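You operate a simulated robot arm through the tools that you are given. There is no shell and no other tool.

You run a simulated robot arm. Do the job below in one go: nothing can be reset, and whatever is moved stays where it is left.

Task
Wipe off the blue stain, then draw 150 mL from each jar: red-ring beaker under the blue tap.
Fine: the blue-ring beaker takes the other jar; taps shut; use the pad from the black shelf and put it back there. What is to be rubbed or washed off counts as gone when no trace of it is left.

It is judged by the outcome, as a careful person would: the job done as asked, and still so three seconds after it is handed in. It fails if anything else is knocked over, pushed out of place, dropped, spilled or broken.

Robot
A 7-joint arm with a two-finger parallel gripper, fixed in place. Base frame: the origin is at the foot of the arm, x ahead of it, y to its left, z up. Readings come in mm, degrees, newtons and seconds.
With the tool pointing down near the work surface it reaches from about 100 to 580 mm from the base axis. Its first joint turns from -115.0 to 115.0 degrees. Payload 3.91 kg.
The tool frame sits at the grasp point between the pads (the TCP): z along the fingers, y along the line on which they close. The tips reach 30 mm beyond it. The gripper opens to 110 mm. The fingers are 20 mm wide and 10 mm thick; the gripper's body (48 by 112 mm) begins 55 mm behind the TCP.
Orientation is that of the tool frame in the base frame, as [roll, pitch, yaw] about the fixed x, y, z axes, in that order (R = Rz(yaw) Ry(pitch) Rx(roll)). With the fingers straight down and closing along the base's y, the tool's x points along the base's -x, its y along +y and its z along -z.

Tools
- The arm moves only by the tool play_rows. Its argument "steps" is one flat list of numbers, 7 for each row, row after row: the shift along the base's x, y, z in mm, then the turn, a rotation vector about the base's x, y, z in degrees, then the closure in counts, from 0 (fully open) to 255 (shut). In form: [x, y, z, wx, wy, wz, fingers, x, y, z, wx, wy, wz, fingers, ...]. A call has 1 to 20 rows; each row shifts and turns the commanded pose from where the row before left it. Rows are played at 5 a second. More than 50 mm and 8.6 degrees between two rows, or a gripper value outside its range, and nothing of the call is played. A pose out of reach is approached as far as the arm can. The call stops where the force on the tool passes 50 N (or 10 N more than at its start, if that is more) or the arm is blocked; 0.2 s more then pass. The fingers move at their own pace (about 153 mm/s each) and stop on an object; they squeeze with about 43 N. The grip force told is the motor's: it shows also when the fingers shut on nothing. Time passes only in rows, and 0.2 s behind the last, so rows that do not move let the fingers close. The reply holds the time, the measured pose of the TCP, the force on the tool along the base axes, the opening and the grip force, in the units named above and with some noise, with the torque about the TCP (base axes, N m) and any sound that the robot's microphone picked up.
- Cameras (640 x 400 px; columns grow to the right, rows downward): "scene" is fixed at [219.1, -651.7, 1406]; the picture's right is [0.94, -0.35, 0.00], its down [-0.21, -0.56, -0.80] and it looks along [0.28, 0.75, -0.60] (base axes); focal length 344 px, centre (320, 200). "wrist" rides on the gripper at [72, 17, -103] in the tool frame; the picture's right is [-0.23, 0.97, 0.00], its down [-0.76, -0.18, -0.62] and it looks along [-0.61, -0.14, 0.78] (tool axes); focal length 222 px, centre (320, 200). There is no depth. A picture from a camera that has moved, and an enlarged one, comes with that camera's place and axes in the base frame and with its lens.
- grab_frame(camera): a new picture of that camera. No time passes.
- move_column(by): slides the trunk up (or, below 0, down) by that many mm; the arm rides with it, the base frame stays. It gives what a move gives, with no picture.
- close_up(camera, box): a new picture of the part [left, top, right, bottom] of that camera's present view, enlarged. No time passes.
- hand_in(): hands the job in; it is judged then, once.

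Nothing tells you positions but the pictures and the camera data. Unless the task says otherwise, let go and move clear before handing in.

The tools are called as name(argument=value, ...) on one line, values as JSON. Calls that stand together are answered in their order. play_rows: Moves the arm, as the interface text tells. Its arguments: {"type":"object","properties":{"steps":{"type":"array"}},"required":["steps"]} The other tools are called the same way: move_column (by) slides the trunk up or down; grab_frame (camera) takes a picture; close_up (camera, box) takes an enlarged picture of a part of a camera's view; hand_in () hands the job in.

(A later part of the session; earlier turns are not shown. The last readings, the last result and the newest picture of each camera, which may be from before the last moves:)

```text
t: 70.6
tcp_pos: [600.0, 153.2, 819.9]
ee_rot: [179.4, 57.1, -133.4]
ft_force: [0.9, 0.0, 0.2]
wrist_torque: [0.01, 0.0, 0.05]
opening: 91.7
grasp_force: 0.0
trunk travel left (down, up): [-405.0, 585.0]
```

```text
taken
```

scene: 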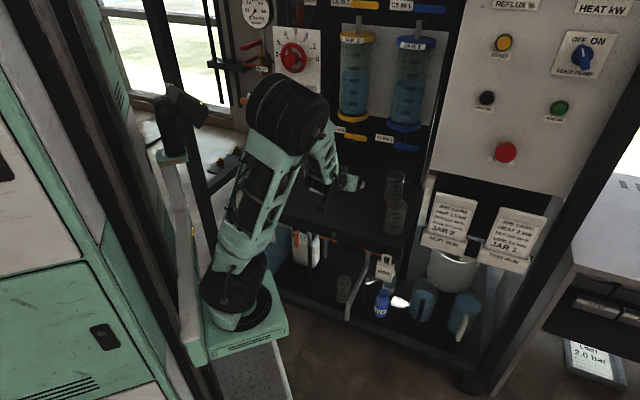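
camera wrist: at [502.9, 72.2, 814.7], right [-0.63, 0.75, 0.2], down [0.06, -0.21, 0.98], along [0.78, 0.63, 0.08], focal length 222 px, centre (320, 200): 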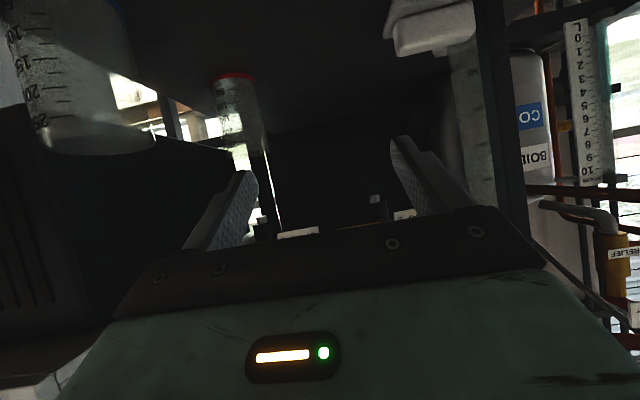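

play_rows(steps=[27, -19, 2, 0, 0, 0, 42, 27, -19, 2, 0, 0, 0, 42, 27, -19, 2, 0, 0, 0, 42, 27, -19, 2, 0, 0, 0, 42, 27, -19, 2, 0, 0, 0, 42, 0, 0, 0, 0, 0, 0, 42])

close_up(camera="wrist", box=[160, 0, 400, 150])

close_up(camera="scene", box=[320, 120, 480, 240])

```text
t: 72.0
tcp_pos: [734.0, 59.1, 830.0]
ee_rot: [179.3, 57.1, -133.5]
ft_force: [-0.1, -0.2, -0.1]
wrist_torque: [-0.01, 0.02, -0.03]
opening: 92.0
grasp_force: 0.1
trunk travel left (down, up): [-405.0, 585.0]
```

```text
2.67 times, centred on (280, 75) of wrist
camera zoom: at [637.9, -22.0, 825.9], right [-0.63, 0.75, 0.2], down [0.06, -0.2, 0.98], along [0.78, 0.63, 0.08], focal length 592 px, centre (427, 533)
```

zoom: 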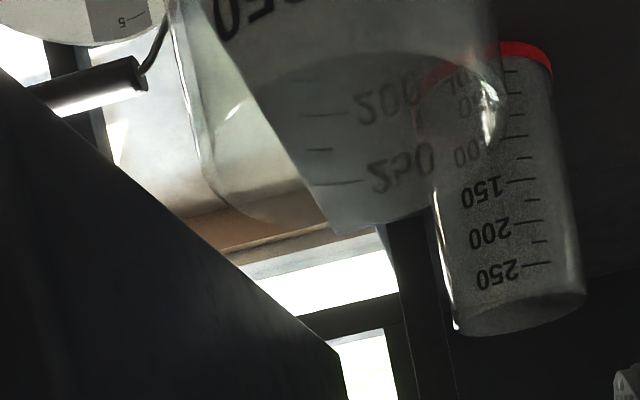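

```text
3.33 times, centred on (400, 180) of scene
camera zoom: at [219.1, -651.7, 1406.0], right [0.94, -0.35, 0.0], down [-0.21, -0.56, -0.8], along [0.28, 0.75, -0.6], focal length 1146 px, centre (53, 267)
```

zoom: 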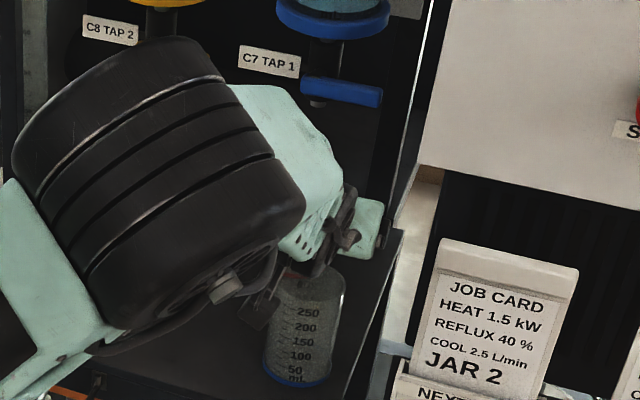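

play_rows(steps=[1, 0, -25, 0, 0, 0, 42, 1, 0, -25, 0, 0, 0, 42, 0, 0, -20, 0, 0, 0, 42, 0, 0, -10, 0, 0, 0, 42, 0, 0, 0, 0, 0, 0, 42])

grab_frame(camera="wrist")

close_up(camera="scene", box=[320, 120, 480, 240])

```text
t: 73.2
tcp_pos: [735.6, 58.3, 750.3]
ee_rot: [179.3, 57.1, -133.4]
ft_force: [0.0, 0.0, -0.2]
wrist_torque: [0.01, 0.02, -0.01]
opening: 91.7
grasp_force: 0.0
trunk travel left (down, up): [-405.0, 585.0]
```

```text
taken
camera wrist: at [639.6, -22.7, 745.1], right [-0.63, 0.75, 0.2], down [0.06, -0.2, 0.98], along [0.78, 0.63, 0.08], focal length 222 px, centre (320, 200)
```

wrist: 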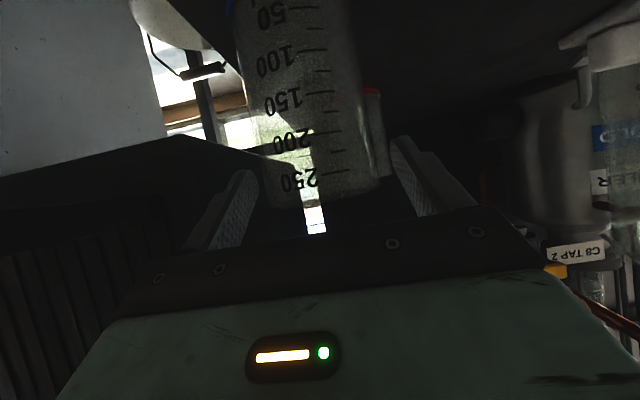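

```text
3.33 times, centred on (400, 180) of scene
camera zoom: at [219.1, -651.7, 1406.0], right [0.94, -0.35, 0.0], down [-0.21, -0.56, -0.8], along [0.28, 0.75, -0.6], focal length 1146 px, centre (53, 267)
```

zoom: 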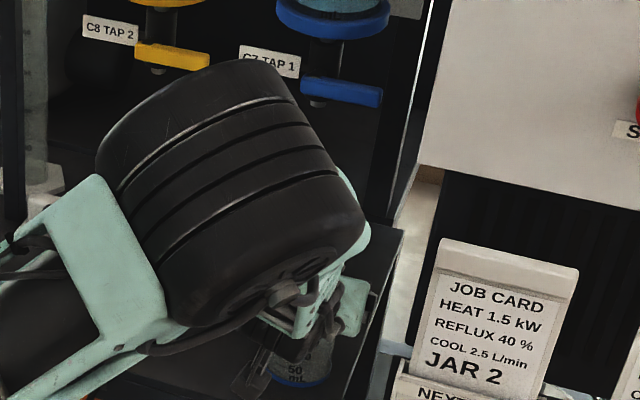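

play_rows(steps=[0, 0, -12, 0, 0, 0, 42, 0, 0, -10, 0, 0, 0, 42, 0, 0, 0, 0, 0, 0, 42, 0, 0, 0, 0, 0, 0, 80, 0, 0, 0, 0, 0, 0, 120, 0, 0, 0, 0, 0, 0, 160, 0, 0, 0, 0, 0, 0, 160])

grab_frame(camera="wrist")

```text
t: 74.8
tcp_pos: [736.1, 58.3, 727.3]
ee_rot: [179.3, 57.1, -133.5]
ft_force: [0.1, 0.1, 0.4]
wrist_torque: [-0.03, -0.05, 0.0]
opening: 64.9
grasp_force: 43.3
trunk travel left (down, up): [-405.0, 585.0]
```

```text
taken
camera wrist: at [639.1, -23.3, 723.5], right [-0.63, 0.75, 0.2], down [0.06, -0.2, 0.98], along [0.78, 0.63, 0.08], focal length 222 px, centre (320, 200)
```

wrist: 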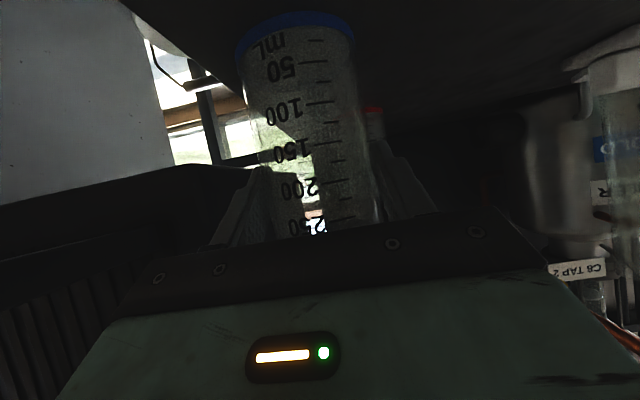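

play_rows(steps=[0, 0, 15, 0, 0, 0, 160, 0, 0, 25, 0, 0, 0, 160, -15, 17, 0, 0, 0, 0, 160, -20, 24, 0, 0, 0, 0, 160, -20, 24, 0, 0, 0, 0, 160, -20, 24, 0, 0, 0, 0, 160, -16, 19, 0, 0, 0, 0, 160, -12, 14, 0, 0, 0, 0, 160, 0, 0, 0, 0, 0, 0, 160])

grab_frame(camera="scene")

grab_frame(camera="wrist")

```text
t: 76.8
tcp_pos: [632.3, 179.6, 767.1]
ee_rot: [179.3, 57.2, -133.5]
ft_force: [0.1, 0.3, -1.0]
wrist_torque: [-0.04, 0.0, 0.01]
opening: 64.8
grasp_force: 42.7
trunk travel left (down, up): [-405.0, 585.0]
```

```text
taken
```

scene: 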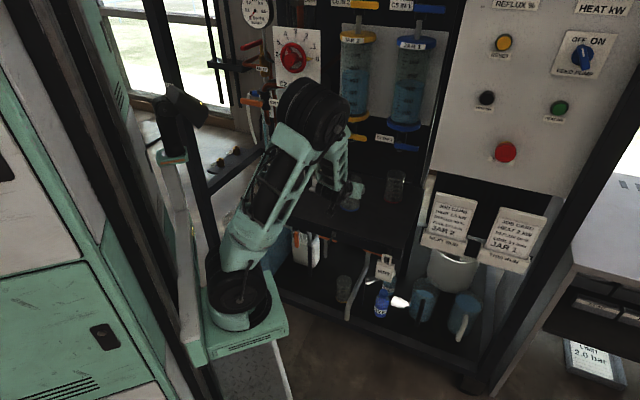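

```text
taken
camera wrist: at [535.8, 98.3, 762.7], right [-0.63, 0.75, 0.2], down [0.06, -0.2, 0.98], along [0.78, 0.63, 0.08], focal length 222 px, centre (320, 200)
```

wrist: 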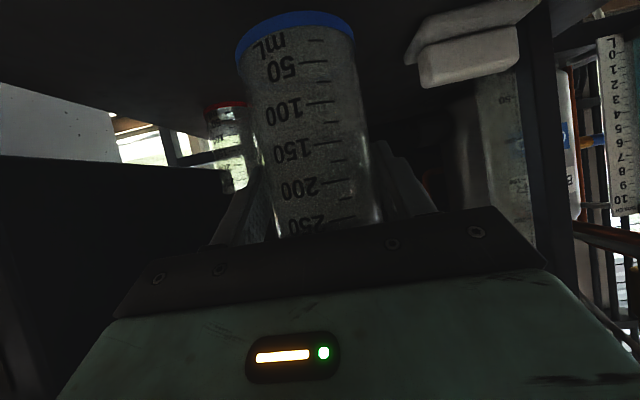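

play_rows(steps=[10, 21, 0, 0, 0, 0, 160, 14, 30, 0, 0, 0, 0, 160, 14, 30, -5, 0, 0, 0, 160, 14, 30, -5, 0, 0, 0, 160, 10, 23, -5, 0, 0, 0, 160, 7, 15, 0, 0, 0, 0, 160, 0, 0, 0, 0, 0, 0, 160])

close_up(camera="scene", box=[280, 90, 440, 210])

grab_frame(camera="wrist")

```text
t: 78.4
tcp_pos: [701.3, 330.6, 751.3]
ee_rot: [179.3, 57.1, -133.6]
ft_force: [-0.3, 0.9, -0.8]
wrist_torque: [-0.02, 0.03, 0.0]
opening: 64.8
grasp_force: 42.6
trunk travel left (down, up): [-405.0, 585.0]
```

```text
3.33 times, centred on (360, 150) of scene
camera zoom: at [219.1, -651.7, 1406.0], right [0.94, -0.35, 0.0], down [-0.21, -0.56, -0.8], along [0.28, 0.75, -0.6], focal length 1146 px, centre (187, 367)
```

zoom: 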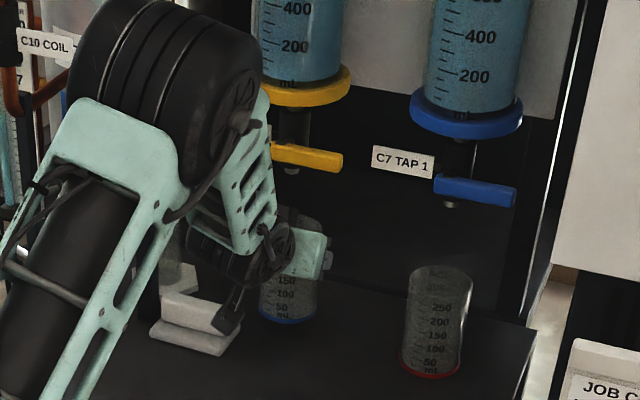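

```text
taken
camera wrist: at [605.1, 248.6, 747.7], right [-0.63, 0.75, 0.2], down [0.06, -0.2, 0.98], along [0.78, 0.63, 0.08], focal length 222 px, centre (320, 200)
```

wrist: 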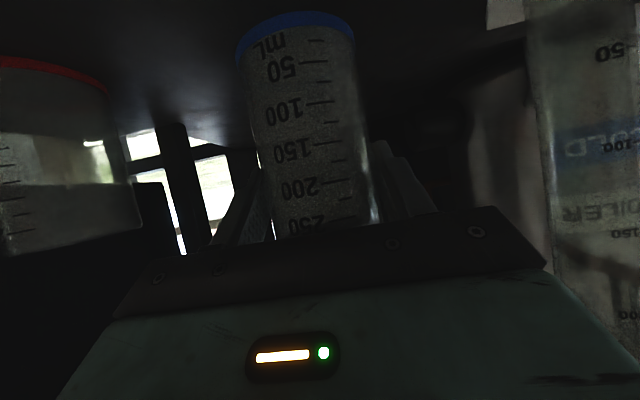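

play_rows(steps=[0, -1, -10, 0, 0, 0, 160, 0, 0, -8, 0, 0, 0, 160, 0, 0, -3, 0, 0, 0, 160, 0, 0, -1, 0, 0, 0, 160, 0, 0, 0, 0, 0, 0, 160])

```text
t: 79.6
tcp_pos: [702.2, 329.1, 730.3]
ee_rot: [179.3, 57.0, -133.5]
ft_force: [0.5, 0.0, 0.2]
wrist_torque: [0.02, 0.02, 0.0]
opening: 64.7
grasp_force: 42.9
trunk travel left (down, up): [-405.0, 585.0]
```

play_rows(steps=[0, 0, -1, 0, 0, 0, 160, 0, 0, -1, 0, 0, 0, 160, 0, 0, 0, 0, 0, 0, 160])

```text
t: 80.4
tcp_pos: [701.9, 330.0, 727.8]
ee_rot: [179.3, 57.1, -133.6]
ft_force: [-0.1, -0.5, -0.8]
wrist_torque: [-0.02, -0.02, 0.0]
opening: 64.7
grasp_force: 42.4
trunk travel left (down, up): [-405.0, 585.0]
```

play_rows(steps=[0, 0, -0.8, 0, 0, 0, 160, 0, 0, 0, 0, 0, 0, 160])

```text
t: 81.0
tcp_pos: [702.0, 328.2, 728.0]
ee_rot: [179.3, 57.2, -133.6]
ft_force: [0.5, 0.2, 1.7]
wrist_torque: [-0.04, -0.06, 0.0]
opening: 64.7
grasp_force: 42.4
trunk travel left (down, up): [-405.0, 585.0]
```

play_rows(steps=[0, 0, 0, 0, 0, 0, 100, 0, 0, 0, 0, 0, 0, 51, 0, 0, 0, 0, 0, 0, 51, -7, -8, 7, 0, 0, 0, 51, -12, -13, 11, 0, 0, 0, 51, -15, -15, 14, 0, 0, 0, 51, -15, -16, 14, 0, 0, 0, 51, 0, 0, 0, 0, 0, 0, 51])

grab_frame(camera="wrist")

close_up(camera="scene", box=[280, 90, 440, 210])

```text
t: 82.8
tcp_pos: [655.0, 277.4, 774.2]
ee_rot: [179.3, 56.9, -133.4]
ft_force: [0.8, 0.3, 0.7]
wrist_torque: [0.0, 0.03, -0.04]
opening: 88.1
grasp_force: 0.1
trunk travel left (down, up): [-405.0, 585.0]
```

```text
taken
camera wrist: at [557.9, 195.5, 770.1], right [-0.63, 0.75, 0.2], down [0.06, -0.2, 0.98], along [0.78, 0.63, 0.08], focal length 222 px, centre (320, 200)
```

wrist: 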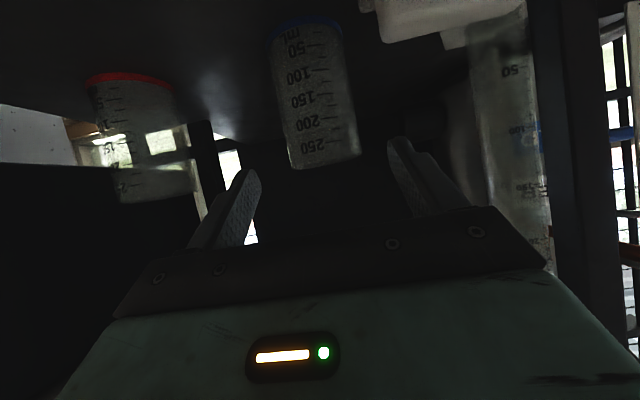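

```text
3.33 times, centred on (360, 150) of scene
camera zoom: at [219.1, -651.7, 1406.0], right [0.94, -0.35, 0.0], down [-0.21, -0.56, -0.8], along [0.28, 0.75, -0.6], focal length 1146 px, centre (187, 367)
```

zoom: 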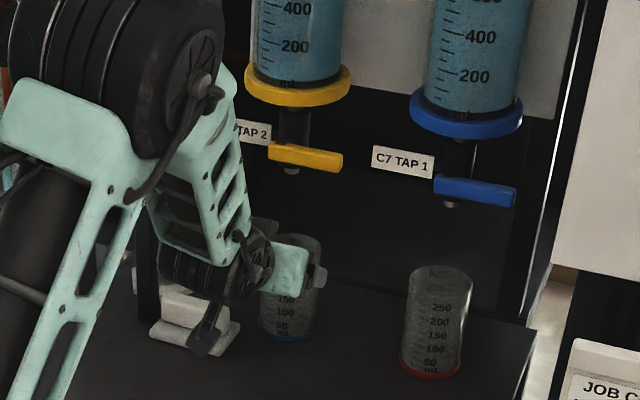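

play_rows(steps=[-14, -15, 5, 0, 0, 0, 20, -7, -22, 26, 0, 0, 0, 0, -7, -22, 26, 0, 0, 0, 0, -7, -22, 26, 0, 0, 0, 0, -7, -22, 26, 0, 0, 0, 0, -5, -22, 26, -4.85, 4.58, 0, 0, -4, -22, 26, -4.85, 4.58, 0, 0, -4, -22, 26, -4.85, 4.58, 0, 0, 0, -6, 20, 0, 0, 0, 0, 0, 0, 0, 0, 0, 0, 0])

grab_frame(camera="wrist")

grab_frame(camera="scene")

```text
t: 85.0
tcp_pos: [599.5, 103.4, 981.9]
ee_rot: [179.3, 37.0, -133.5]
ft_force: [-0.2, 0.1, 0.3]
wrist_torque: [-0.01, 0.01, 0.0]
opening: 110.1
grasp_force: 0.0
trunk travel left (down, up): [-405.0, 585.0]
```

```text
taken
camera wrist: at [506.6, 25.6, 1020.0], right [-0.59, 0.8, 0.14], down [0.29, 0.04, 0.95], along [0.75, 0.6, -0.26], focal length 222 px, centre (320, 200)
```

wrist: 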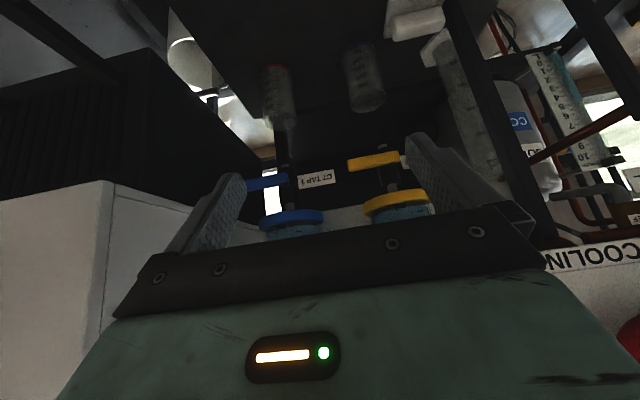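

```text
taken
```

scene: 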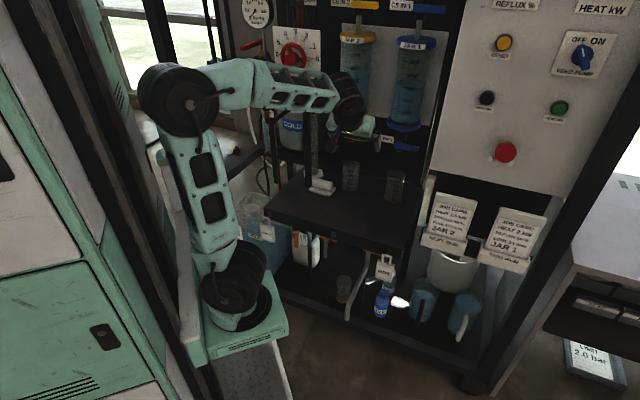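

close_up(camera="wrist", box=[235, 130, 415, 243])

close_up(camera="scene", box=[360, 110, 440, 160])

close_up(camera="scene", box=[320, 130, 420, 210])

```text
3.54 times, centred on (325, 186) of wrist
camera zoom: at [506.6, 25.6, 1020.0], right [-0.59, 0.8, 0.14], down [0.29, 0.04, 0.95], along [0.75, 0.6, -0.26], focal length 786 px, centre (302, 248)
```

zoom: 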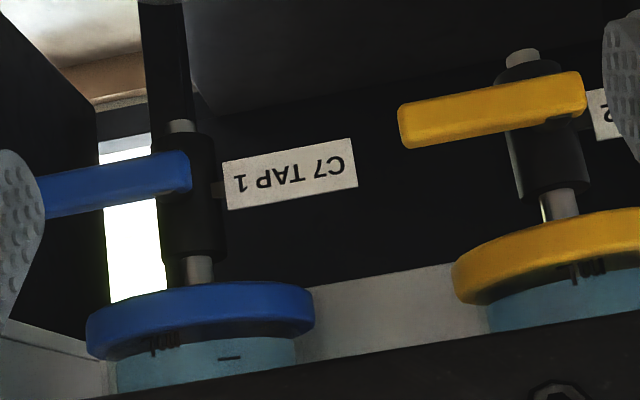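

```text
8.00 times, centred on (400, 135) of scene
camera zoom: at [219.1, -651.7, 1406.0], right [0.94, -0.35, 0.0], down [-0.21, -0.56, -0.8], along [0.28, 0.75, -0.6], focal length 2750 px, centre (-320, 720)
```

zoom: 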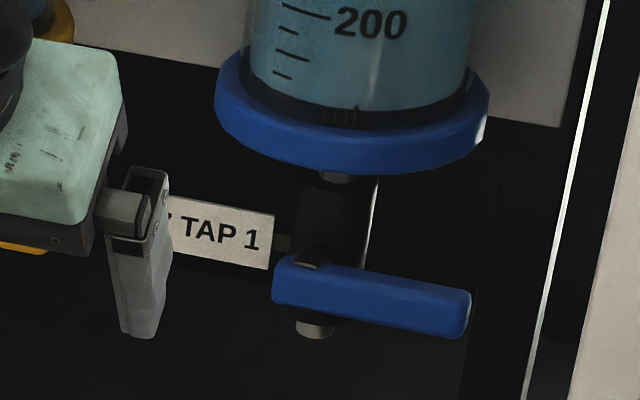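

```text
5.00 times, centred on (370, 170) of scene
camera zoom: at [219.1, -651.7, 1406.0], right [0.94, -0.35, 0.0], down [-0.21, -0.56, -0.8], along [0.28, 0.75, -0.6], focal length 1719 px, centre (70, 350)
```

zoom: 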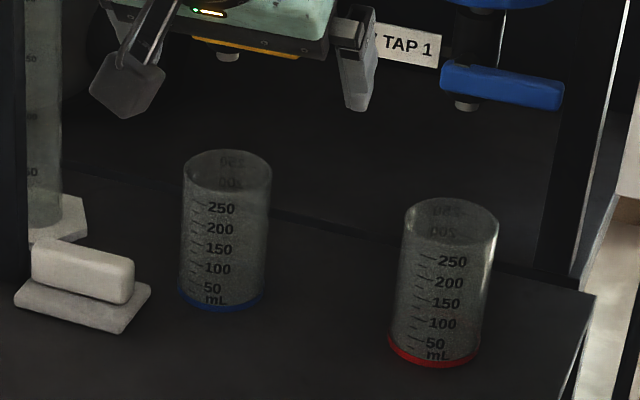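

Both beakers stand under their taps and the pad is back. The levers are about 78 mm long, horizontal when shut, pivoting near (e1 446 / 276, z≈882) in the bench frame. I'll make the tool horizontal and rolled so the two fingers can straddle a lever from above and below.

play_rows(steps=[11, 3, -7, 5.49, -5.21, 0, 0, 11, 3, -7, 5.49, -5.21, 0, 0, 11, 3, -7, 5.49, -5.21, 0, 40, 11, 3, -7, 5.49, -5.21, 0, 100, 11, 3, -8, 5.49, -5.21, 0, 100, 11, 3, -8, 5.49, -5.21, 0, 100, 11, 3, -8, 5.49, -5.21, 0, 100, 0, 0, 0, 0, 0, 0, 100])

grab_frame(camera="scene")

grab_frame(camera="wrist")

```text
t: 86.8
tcp_pos: [675.5, 122.5, 928.5]
ee_rot: [-40.6, 89.9, 6.6]
ft_force: [-0.2, 0.8, 0.8]
wrist_torque: [0.03, 0.01, -0.03]
opening: 66.7
grasp_force: 0.2
trunk travel left (down, up): [-405.0, 585.0]
```

```text
taken
```

scene: 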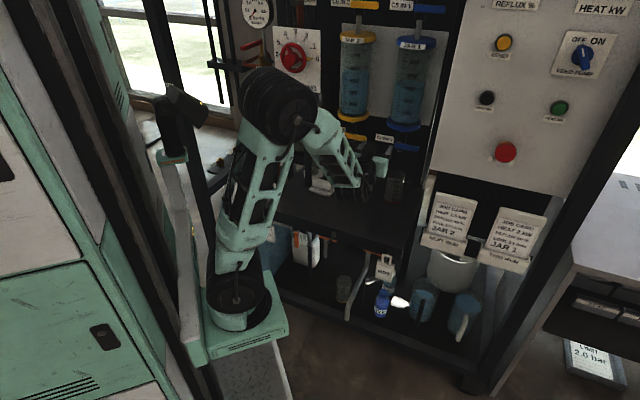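

```text
taken
camera wrist: at [594.2, 57.4, 855.5], right [-0.71, 0.66, 0.23], down [-0.3, -0.58, 0.76], along [0.63, 0.48, 0.61], focal length 222 px, centre (320, 200)
```

wrist: 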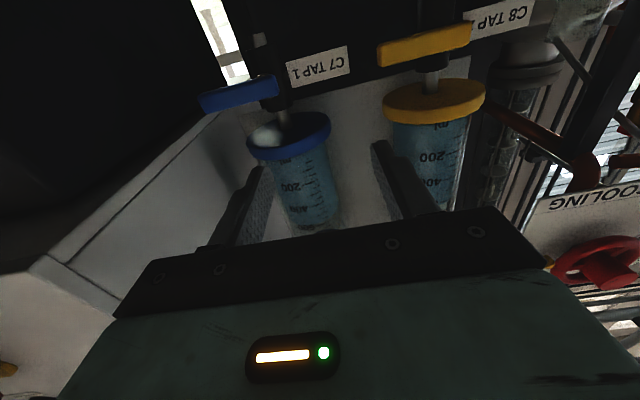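

close_up(camera="wrist", box=[180, 0, 360, 113])

close_up(camera="wrist", box=[340, 0, 520, 113])

```text
3.54 times, centred on (270, 56) of wrist
camera zoom: at [594.2, 57.4, 855.5], right [-0.71, 0.66, 0.23], down [-0.3, -0.58, 0.76], along [0.63, 0.48, 0.61], focal length 786 px, centre (497, 708)
```

zoom: 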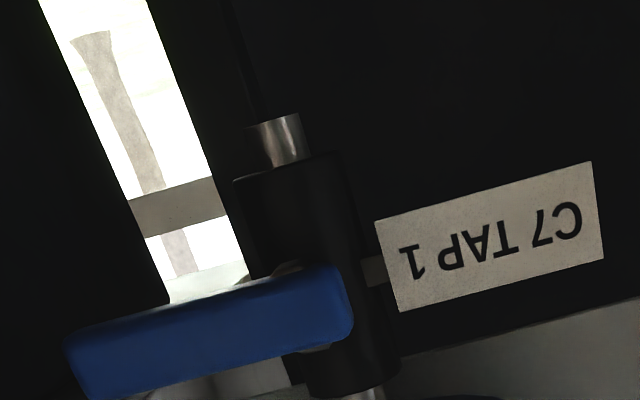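

```text
3.54 times, centred on (430, 56) of wrist
camera zoom: at [594.2, 57.4, 855.5], right [-0.71, 0.66, 0.23], down [-0.3, -0.58, 0.76], along [0.63, 0.48, 0.61], focal length 786 px, centre (-69, 708)
```

zoom: 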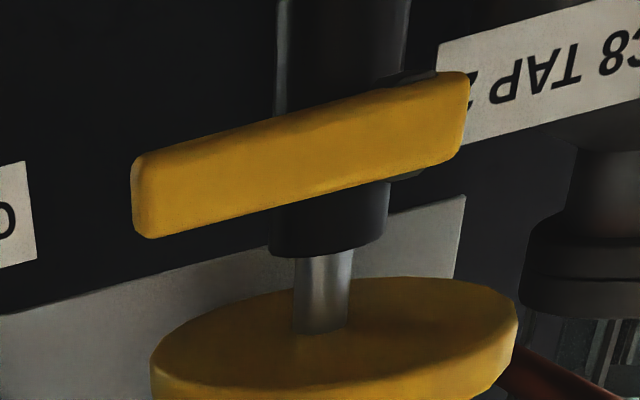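

play_rows(steps=[0, 0, 0, 5.59, 5.97, 0, 100, 0, 0, 0, 5.59, 5.97, 0, 100, 0, 0, 0, 5.59, 5.97, 0, 100, 0, 0, 0, 5.59, 5.97, 0, 100, 0, 0, 0, 5.59, 5.97, 0, 100, 0, 0, 0, 5.59, 5.97, 0, 100, 0, 0, 0, 5.59, 5.97, 0, 100, 0, 0, 0, 5.59, 5.97, 0, 100, 0, 0, 0, 5.59, 5.97, 0, 100, 0, 0, 0, 5.59, 5.97, 0, 100, 0, 0, 0, 5.59, 5.97, 0, 100, 0, 0, 0, 0, 0, 0, 100])

grab_frame(camera="scene")

grab_frame(camera="wrist")

```text
t: 89.4
tcp_pos: [675.9, 123.1, 927.6]
ee_rot: [89.6, 0.0, 136.8]
ft_force: [0.0, 0.8, -0.1]
wrist_torque: [0.02, -0.01, -0.03]
opening: 67.0
grasp_force: 0.0
trunk travel left (down, up): [-405.0, 585.0]
```

```text
taken
```

scene: 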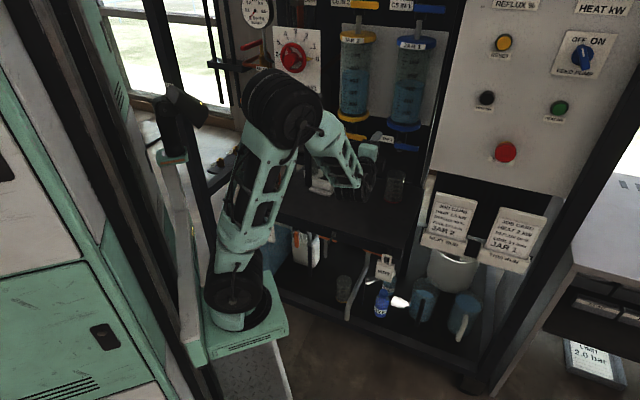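

```text
taken
camera wrist: at [554.1, 96.5, 945.0], right [0.16, -0.16, 0.97], down [0.13, -0.97, -0.18], along [0.98, 0.16, -0.14], focal length 222 px, centre (320, 200)
```

wrist: 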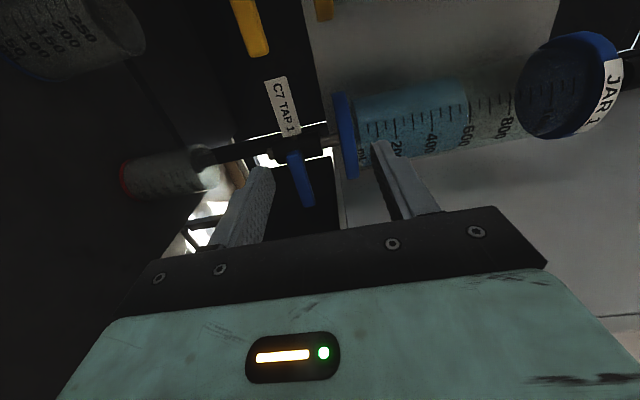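

close_up(camera="wrist", box=[220, 100, 400, 212])

close_up(camera="scene", box=[360, 110, 440, 160])

```text
3.56 times, centred on (310, 156) of wrist
camera zoom: at [554.1, 96.5, 945.0], right [0.16, -0.16, 0.97], down [0.13, -0.97, -0.18], along [0.98, 0.16, -0.14], focal length 790 px, centre (356, 356)
```

zoom: 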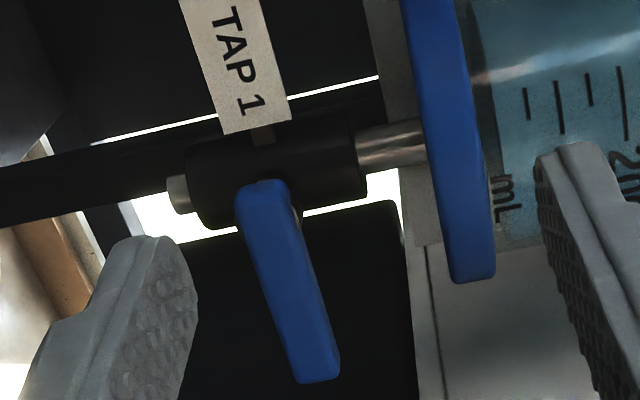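

```text
8.00 times, centred on (400, 135) of scene
camera zoom: at [219.1, -651.7, 1406.0], right [0.94, -0.35, 0.0], down [-0.21, -0.56, -0.8], along [0.28, 0.75, -0.6], focal length 2750 px, centre (-320, 720)
```

zoom: 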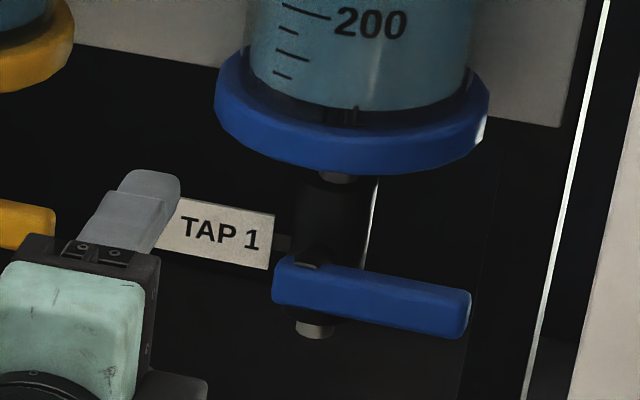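

I have a good fork pose. Before touching the tap I take baseline pictures of the jar levels and beaker scales.

close_up(camera="scene", box=[385, 30, 445, 130])

close_up(camera="scene", box=[330, 20, 390, 120])

close_up(camera="scene", box=[375, 160, 425, 215])

```text
4.00 times, centred on (415, 80) of scene
camera zoom: at [219.1, -651.7, 1406.0], right [0.94, -0.35, 0.0], down [-0.21, -0.56, -0.8], along [0.28, 0.75, -0.6], focal length 1375 px, centre (-60, 680)
```

zoom: 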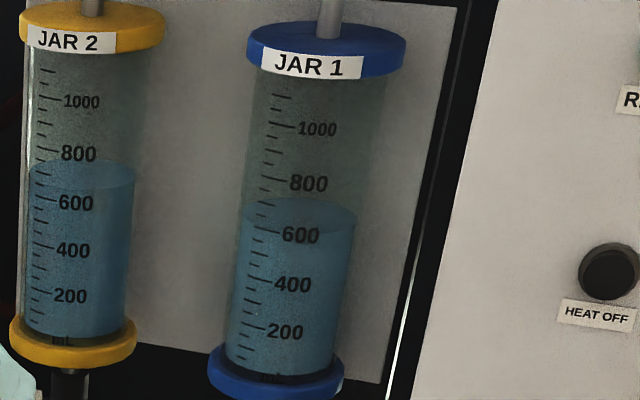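

```text
4.00 times, centred on (360, 70) of scene
camera zoom: at [219.1, -651.7, 1406.0], right [0.94, -0.35, 0.0], down [-0.21, -0.56, -0.8], along [0.28, 0.75, -0.6], focal length 1375 px, centre (160, 720)
```

zoom: 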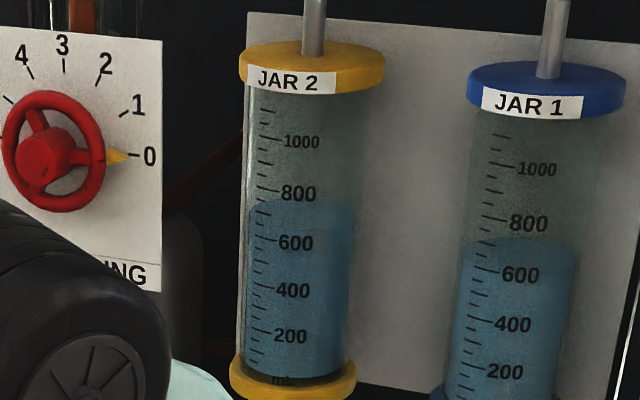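

```text
7.27 times, centred on (400, 188) of scene
camera zoom: at [219.1, -651.7, 1406.0], right [0.94, -0.35, 0.0], down [-0.21, -0.56, -0.8], along [0.28, 0.75, -0.6], focal length 2500 px, centre (-262, 291)
```

zoom: 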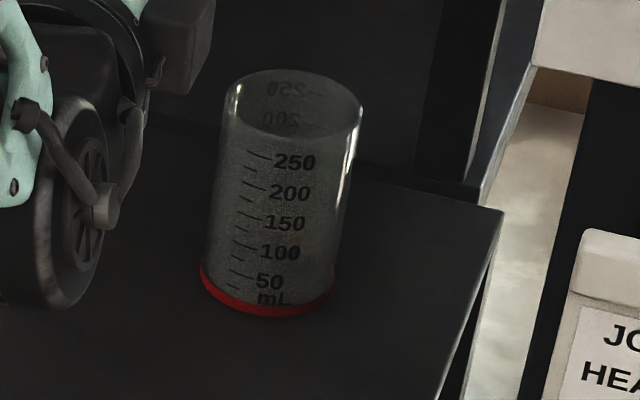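

close_up(camera="scene", box=[392, 68, 432, 93])

close_up(camera="scene", box=[334, 55, 374, 80])

```text
16.00 times, centred on (412, 80) of scene
camera zoom: at [219.1, -651.7, 1406.0], right [0.94, -0.35, 0.0], down [-0.21, -0.56, -0.8], along [0.28, 0.75, -0.6], focal length 5500 px, centre (-1152, 2112)
```

zoom: 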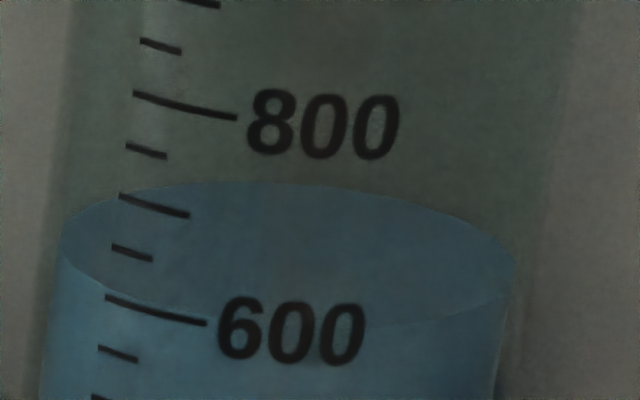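

```text
16.00 times, centred on (354, 68) of scene
camera zoom: at [219.1, -651.7, 1406.0], right [0.94, -0.35, 0.0], down [-0.21, -0.56, -0.8], along [0.28, 0.75, -0.6], focal length 5500 px, centre (-224, 2320)
```

zoom: 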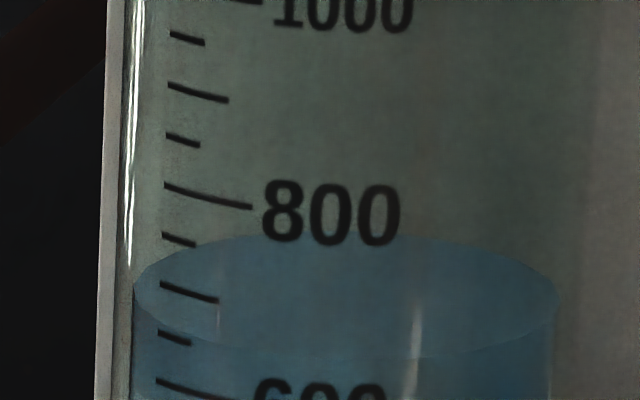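

Jar 1 (blue) reads 600 and Jar 2 (yellow) reads 650, so the targets are 450 and 500. I now move the fork in front of the blue lever.

play_rows(steps=[22, -8, -10, 0, 0, 0, 139, 22, -8, -10, 0, 0, 0, 139, 23, -8, -10, 0, 0, 0, 139, 23, -8, -10, 0, 0, 0, 139, 0, 0, 0, 0, 0, 0, 139])

grab_frame(camera="wrist")

close_up(camera="scene", box=[350, 90, 450, 210])

```text
t: 90.6
tcp_pos: [764.7, 88.7, 887.1]
ee_rot: [89.8, 0.0, 136.9]
ft_force: [-0.7, 0.8, 0.1]
wrist_torque: [-0.02, 0.01, 0.02]
opening: 50.1
grasp_force: 0.0
trunk travel left (down, up): [-405.0, 585.0]
```

```text
taken
camera wrist: at [643.1, 62.2, 903.5], right [0.16, -0.16, 0.97], down [0.13, -0.98, -0.18], along [0.98, 0.16, -0.14], focal length 222 px, centre (320, 200)
```

wrist: 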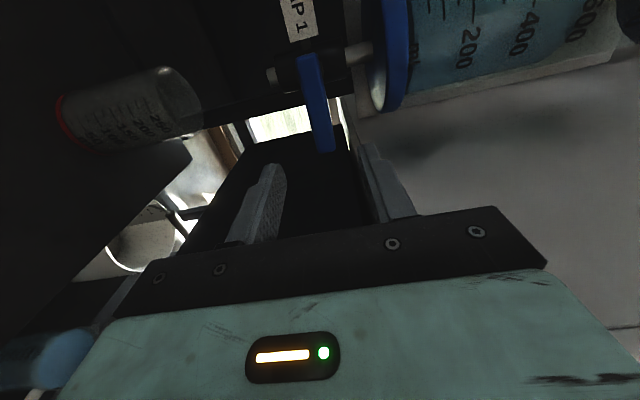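

```text
3.33 times, centred on (400, 150) of scene
camera zoom: at [219.1, -651.7, 1406.0], right [0.94, -0.35, 0.0], down [-0.21, -0.56, -0.8], along [0.28, 0.75, -0.6], focal length 1146 px, centre (53, 367)
```

zoom: 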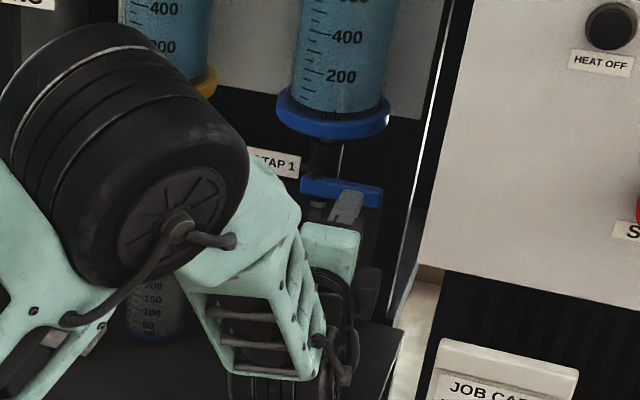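

play_rows(steps=[14, 15, 0, 0, 0, 0, 139, 14, 15, 0, 0, 0, 0, 139, 12, 13, 0, 0, 0, 0, 139, 9, 9.5, 0, 0, 0, 0, 139, 0, 0, 0, 0, 0, 0, 139])

grab_frame(camera="wrist")

close_up(camera="scene", box=[350, 90, 450, 210])

```text
t: 91.8
tcp_pos: [814.6, 143.5, 886.8]
ee_rot: [89.7, 0.1, 136.9]
ft_force: [0.3, -0.7, 0.5]
wrist_torque: [-0.01, 0.01, 0.02]
opening: 50.2
grasp_force: 0.0
trunk travel left (down, up): [-405.0, 585.0]
```

```text
taken
camera wrist: at [691.8, 117.4, 903.5], right [0.16, -0.16, 0.97], down [0.13, -0.97, -0.18], along [0.98, 0.16, -0.14], focal length 222 px, centre (320, 200)
```

wrist: 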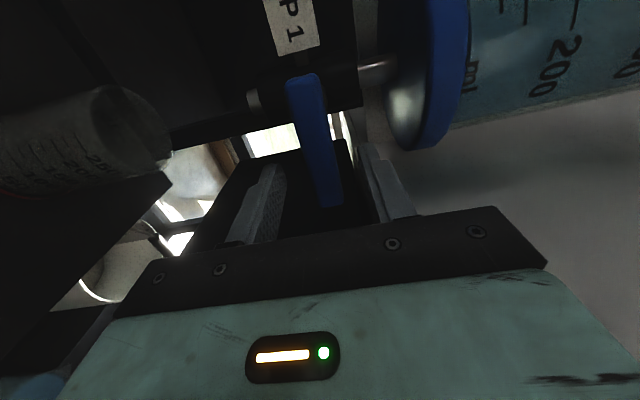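

```text
3.33 times, centred on (400, 150) of scene
camera zoom: at [219.1, -651.7, 1406.0], right [0.94, -0.35, 0.0], down [-0.21, -0.56, -0.8], along [0.28, 0.75, -0.6], focal length 1146 px, centre (53, 367)
```

zoom: 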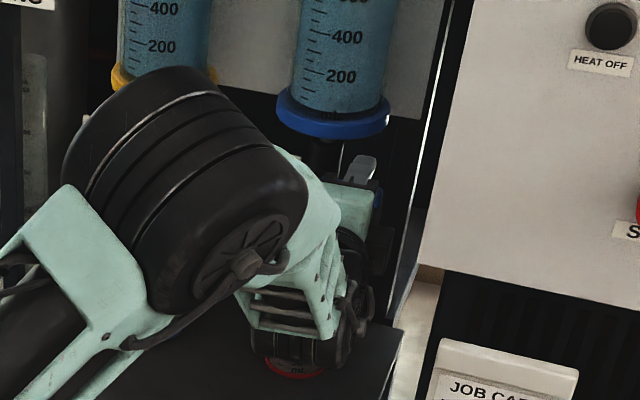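

play_rows(steps=[0, 0, -8, 0, 0, 0, 139, 0, 0, -8, 0, 0, 0, 139, 0, 0, -6, 0, 0, 0, 139])

grab_frame(camera="wrist")

```text
t: 92.6
tcp_pos: [814.1, 143.5, 866.3]
ee_rot: [89.7, 0.1, 136.9]
ft_force: [0.1, -1.5, 1.3]
wrist_torque: [0.03, -0.03, -0.04]
opening: 50.3
grasp_force: 0.5
trunk travel left (down, up): [-405.0, 585.0]
```

```text
taken
camera wrist: at [691.9, 116.8, 882.3], right [0.16, -0.16, 0.97], down [0.13, -0.98, -0.18], along [0.98, 0.16, -0.14], focal length 222 px, centre (320, 200)
```

wrist: 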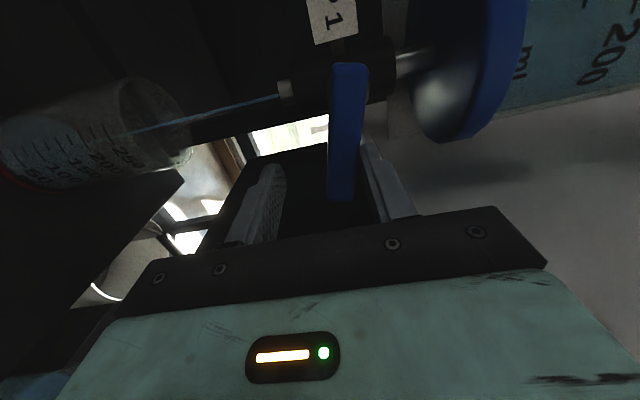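

close_up(camera="wrist", box=[0, 60, 320, 210])

close_up(camera="scene", box=[392, 68, 432, 93])

```text
2.00 times, centred on (160, 135) of wrist
camera zoom: at [691.9, 116.8, 882.3], right [0.16, -0.16, 0.97], down [0.13, -0.98, -0.18], along [0.98, 0.16, -0.14], focal length 444 px, centre (640, 330)
```

zoom: 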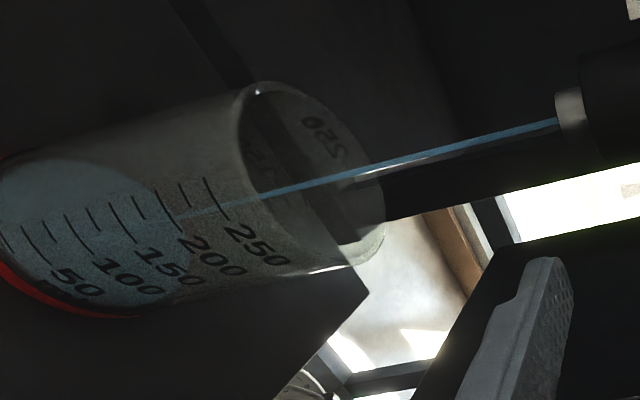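

```text
16.00 times, centred on (412, 80) of scene
camera zoom: at [219.1, -651.7, 1406.0], right [0.94, -0.35, 0.0], down [-0.21, -0.56, -0.8], along [0.28, 0.75, -0.6], focal length 5500 px, centre (-1152, 2112)
```

zoom: 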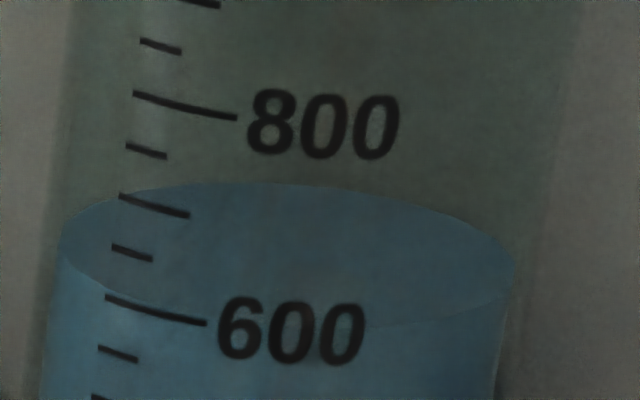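

Water is already running in a thin stream into the middle of the red-ring beaker. I'll hold here and measure the flow.

play_rows(steps=[0, 0, 0, 0, 0, 0, 139, 0, 0, 0, 0, 0, 0, 139, 0, 0, 0, 0, 0, 0, 139, 0, 0, 0, 0, 0, 0, 139])

close_up(camera="wrist", box=[0, 60, 320, 210])

close_up(camera="scene", box=[392, 68, 432, 93])

```text
t: 93.6
tcp_pos: [814.1, 143.8, 865.4]
ee_rot: [89.7, 0.1, 136.9]
ft_force: [0.6, -0.1, -0.1]
wrist_torque: [0.04, -0.04, 0.01]
opening: 50.7
grasp_force: 0.8
trunk travel left (down, up): [-405.0, 585.0]
```

```text
2.00 times, centred on (160, 135) of wrist
camera zoom: at [691.8, 116.8, 882.2], right [0.16, -0.16, 0.97], down [0.13, -0.97, -0.18], along [0.98, 0.16, -0.14], focal length 444 px, centre (640, 330)
```

zoom: 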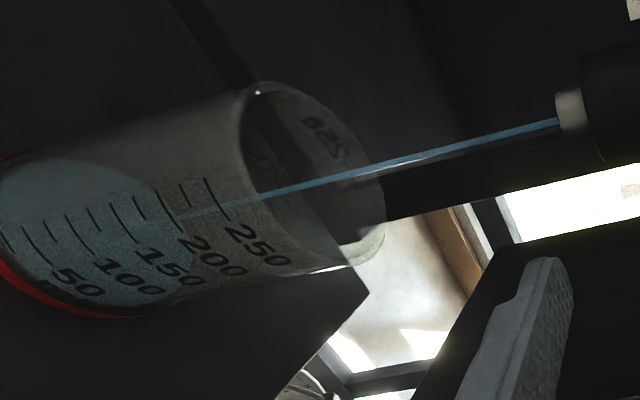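

```text
16.00 times, centred on (412, 80) of scene
camera zoom: at [219.1, -651.7, 1406.0], right [0.94, -0.35, 0.0], down [-0.21, -0.56, -0.8], along [0.28, 0.75, -0.6], focal length 5500 px, centre (-1152, 2112)
```

zoom: 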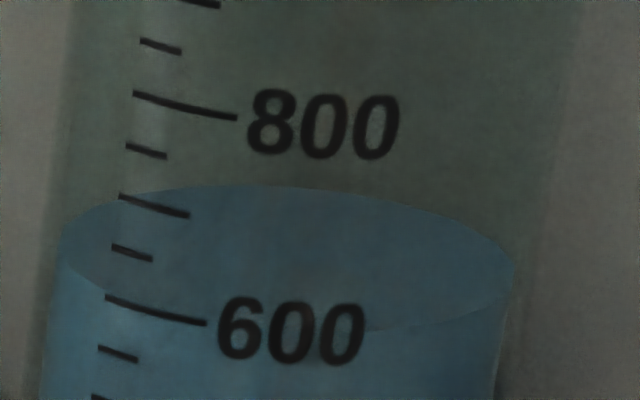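

play_rows(steps=[0, 0, -3, 0, 0, 0, 139, 0, 0, -2, 0, 0, 0, 139, 0, 0, 0, 0, 0, 0, 139, 0, 0, 0, 0, 0, 0, 139])

close_up(camera="wrist", box=[0, 60, 320, 210])

close_up(camera="scene", box=[392, 68, 432, 93])

```text
t: 94.6
tcp_pos: [814.2, 143.3, 860.0]
ee_rot: [89.7, 0.1, 136.9]
ft_force: [0.2, -0.1, 0.8]
wrist_torque: [-0.02, 0.0, 0.01]
opening: 50.4
grasp_force: 0.1
trunk travel left (down, up): [-405.0, 585.0]
```

```text
2.00 times, centred on (160, 135) of wrist
camera zoom: at [691.8, 116.7, 876.9], right [0.16, -0.16, 0.97], down [0.13, -0.97, -0.18], along [0.98, 0.16, -0.14], focal length 444 px, centre (640, 330)
```

zoom: 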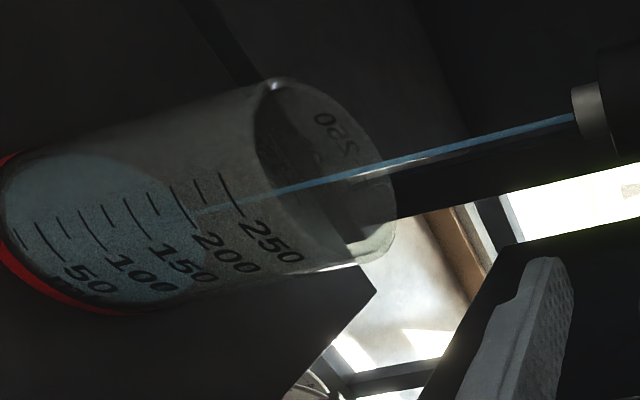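

```text
16.00 times, centred on (412, 80) of scene
camera zoom: at [219.1, -651.7, 1406.0], right [0.94, -0.35, 0.0], down [-0.21, -0.56, -0.8], along [0.28, 0.75, -0.6], focal length 5500 px, centre (-1152, 2112)
```

zoom: 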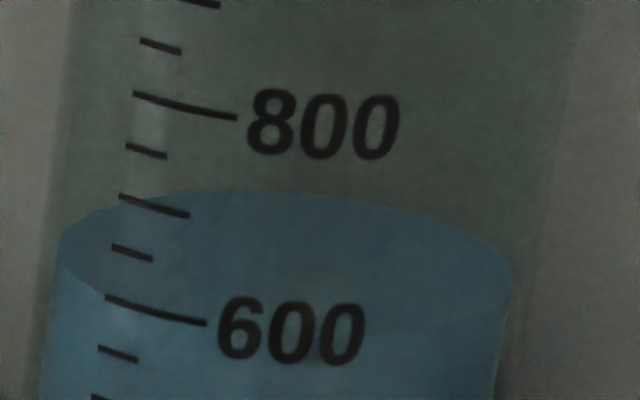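

play_rows(steps=[0, 0, 0, 0, 0, 0, 139, 0, 0, 0, 0, 0, 0, 139, 0, 0, 0, 0, 0, 0, 139, 0, 0, 0, 0, 0, 0, 139])

close_up(camera="wrist", box=[0, 60, 320, 210])

close_up(camera="scene", box=[392, 68, 432, 93])

```text
t: 95.6
tcp_pos: [813.2, 143.2, 861.0]
ee_rot: [89.7, 0.1, 136.9]
ft_force: [0.4, -0.1, -0.3]
wrist_torque: [0.01, 0.01, 0.01]
opening: 50.1
grasp_force: 0.0
trunk travel left (down, up): [-405.0, 585.0]
```

```text
2.00 times, centred on (160, 135) of wrist
camera zoom: at [691.9, 116.7, 876.9], right [0.16, -0.16, 0.97], down [0.13, -0.97, -0.18], along [0.98, 0.16, -0.14], focal length 444 px, centre (640, 330)
```

zoom: 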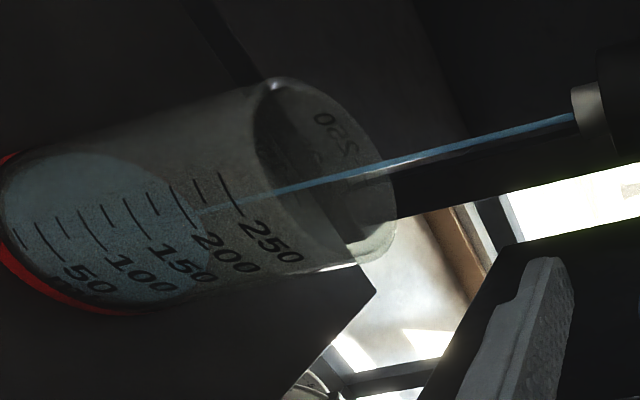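

```text
16.00 times, centred on (412, 80) of scene
camera zoom: at [219.1, -651.7, 1406.0], right [0.94, -0.35, 0.0], down [-0.21, -0.56, -0.8], along [0.28, 0.75, -0.6], focal length 5500 px, centre (-1152, 2112)
```

zoom: 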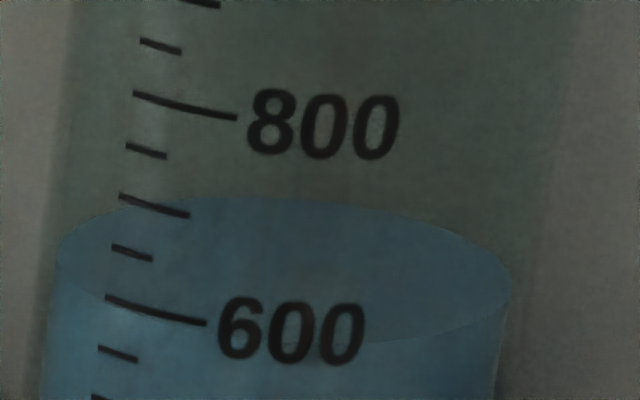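

About 15 mL drawn so far (about 7 mL/s, 1 px per mL at this zoom). I open slightly further and keep watching the jar level.

play_rows(steps=[0, 0, -3, 0, 0, 0, 139, 0, 0, -1, 0, 0, 0, 139, 0, 0, 0, 0, 0, 0, 139, 0, 0, 0, 0, 0, 0, 139, 0, 0, 0, 0, 0, 0, 139, 0, 0, 0, 0, 0, 0, 139, 0, 0, 0, 0, 0, 0, 139, 0, 0, 0, 0, 0, 0, 139, 0, 0, 0, 0, 0, 0, 139])

close_up(camera="wrist", box=[0, 60, 320, 210])

close_up(camera="scene", box=[392, 70, 432, 95])

```text
t: 97.6
tcp_pos: [814.0, 142.8, 857.5]
ee_rot: [89.7, 0.2, 136.8]
ft_force: [0.4, -0.6, 0.3]
wrist_torque: [0.03, 0.0, -0.02]
opening: 50.5
grasp_force: 0.1
trunk travel left (down, up): [-405.0, 585.0]
```

```text
2.00 times, centred on (160, 135) of wrist
camera zoom: at [692.7, 116.3, 873.4], right [0.16, -0.16, 0.97], down [0.13, -0.98, -0.18], along [0.98, 0.16, -0.14], focal length 444 px, centre (640, 330)
```

zoom: 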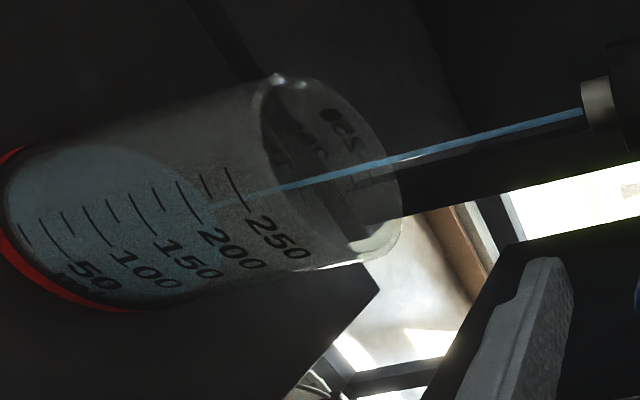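

```text
16.00 times, centred on (412, 82) of scene
camera zoom: at [219.1, -651.7, 1406.0], right [0.94, -0.35, 0.0], down [-0.21, -0.56, -0.8], along [0.28, 0.75, -0.6], focal length 5500 px, centre (-1152, 2080)
```

zoom: 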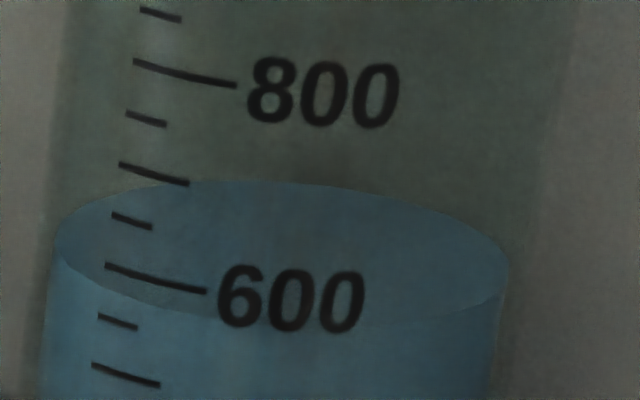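

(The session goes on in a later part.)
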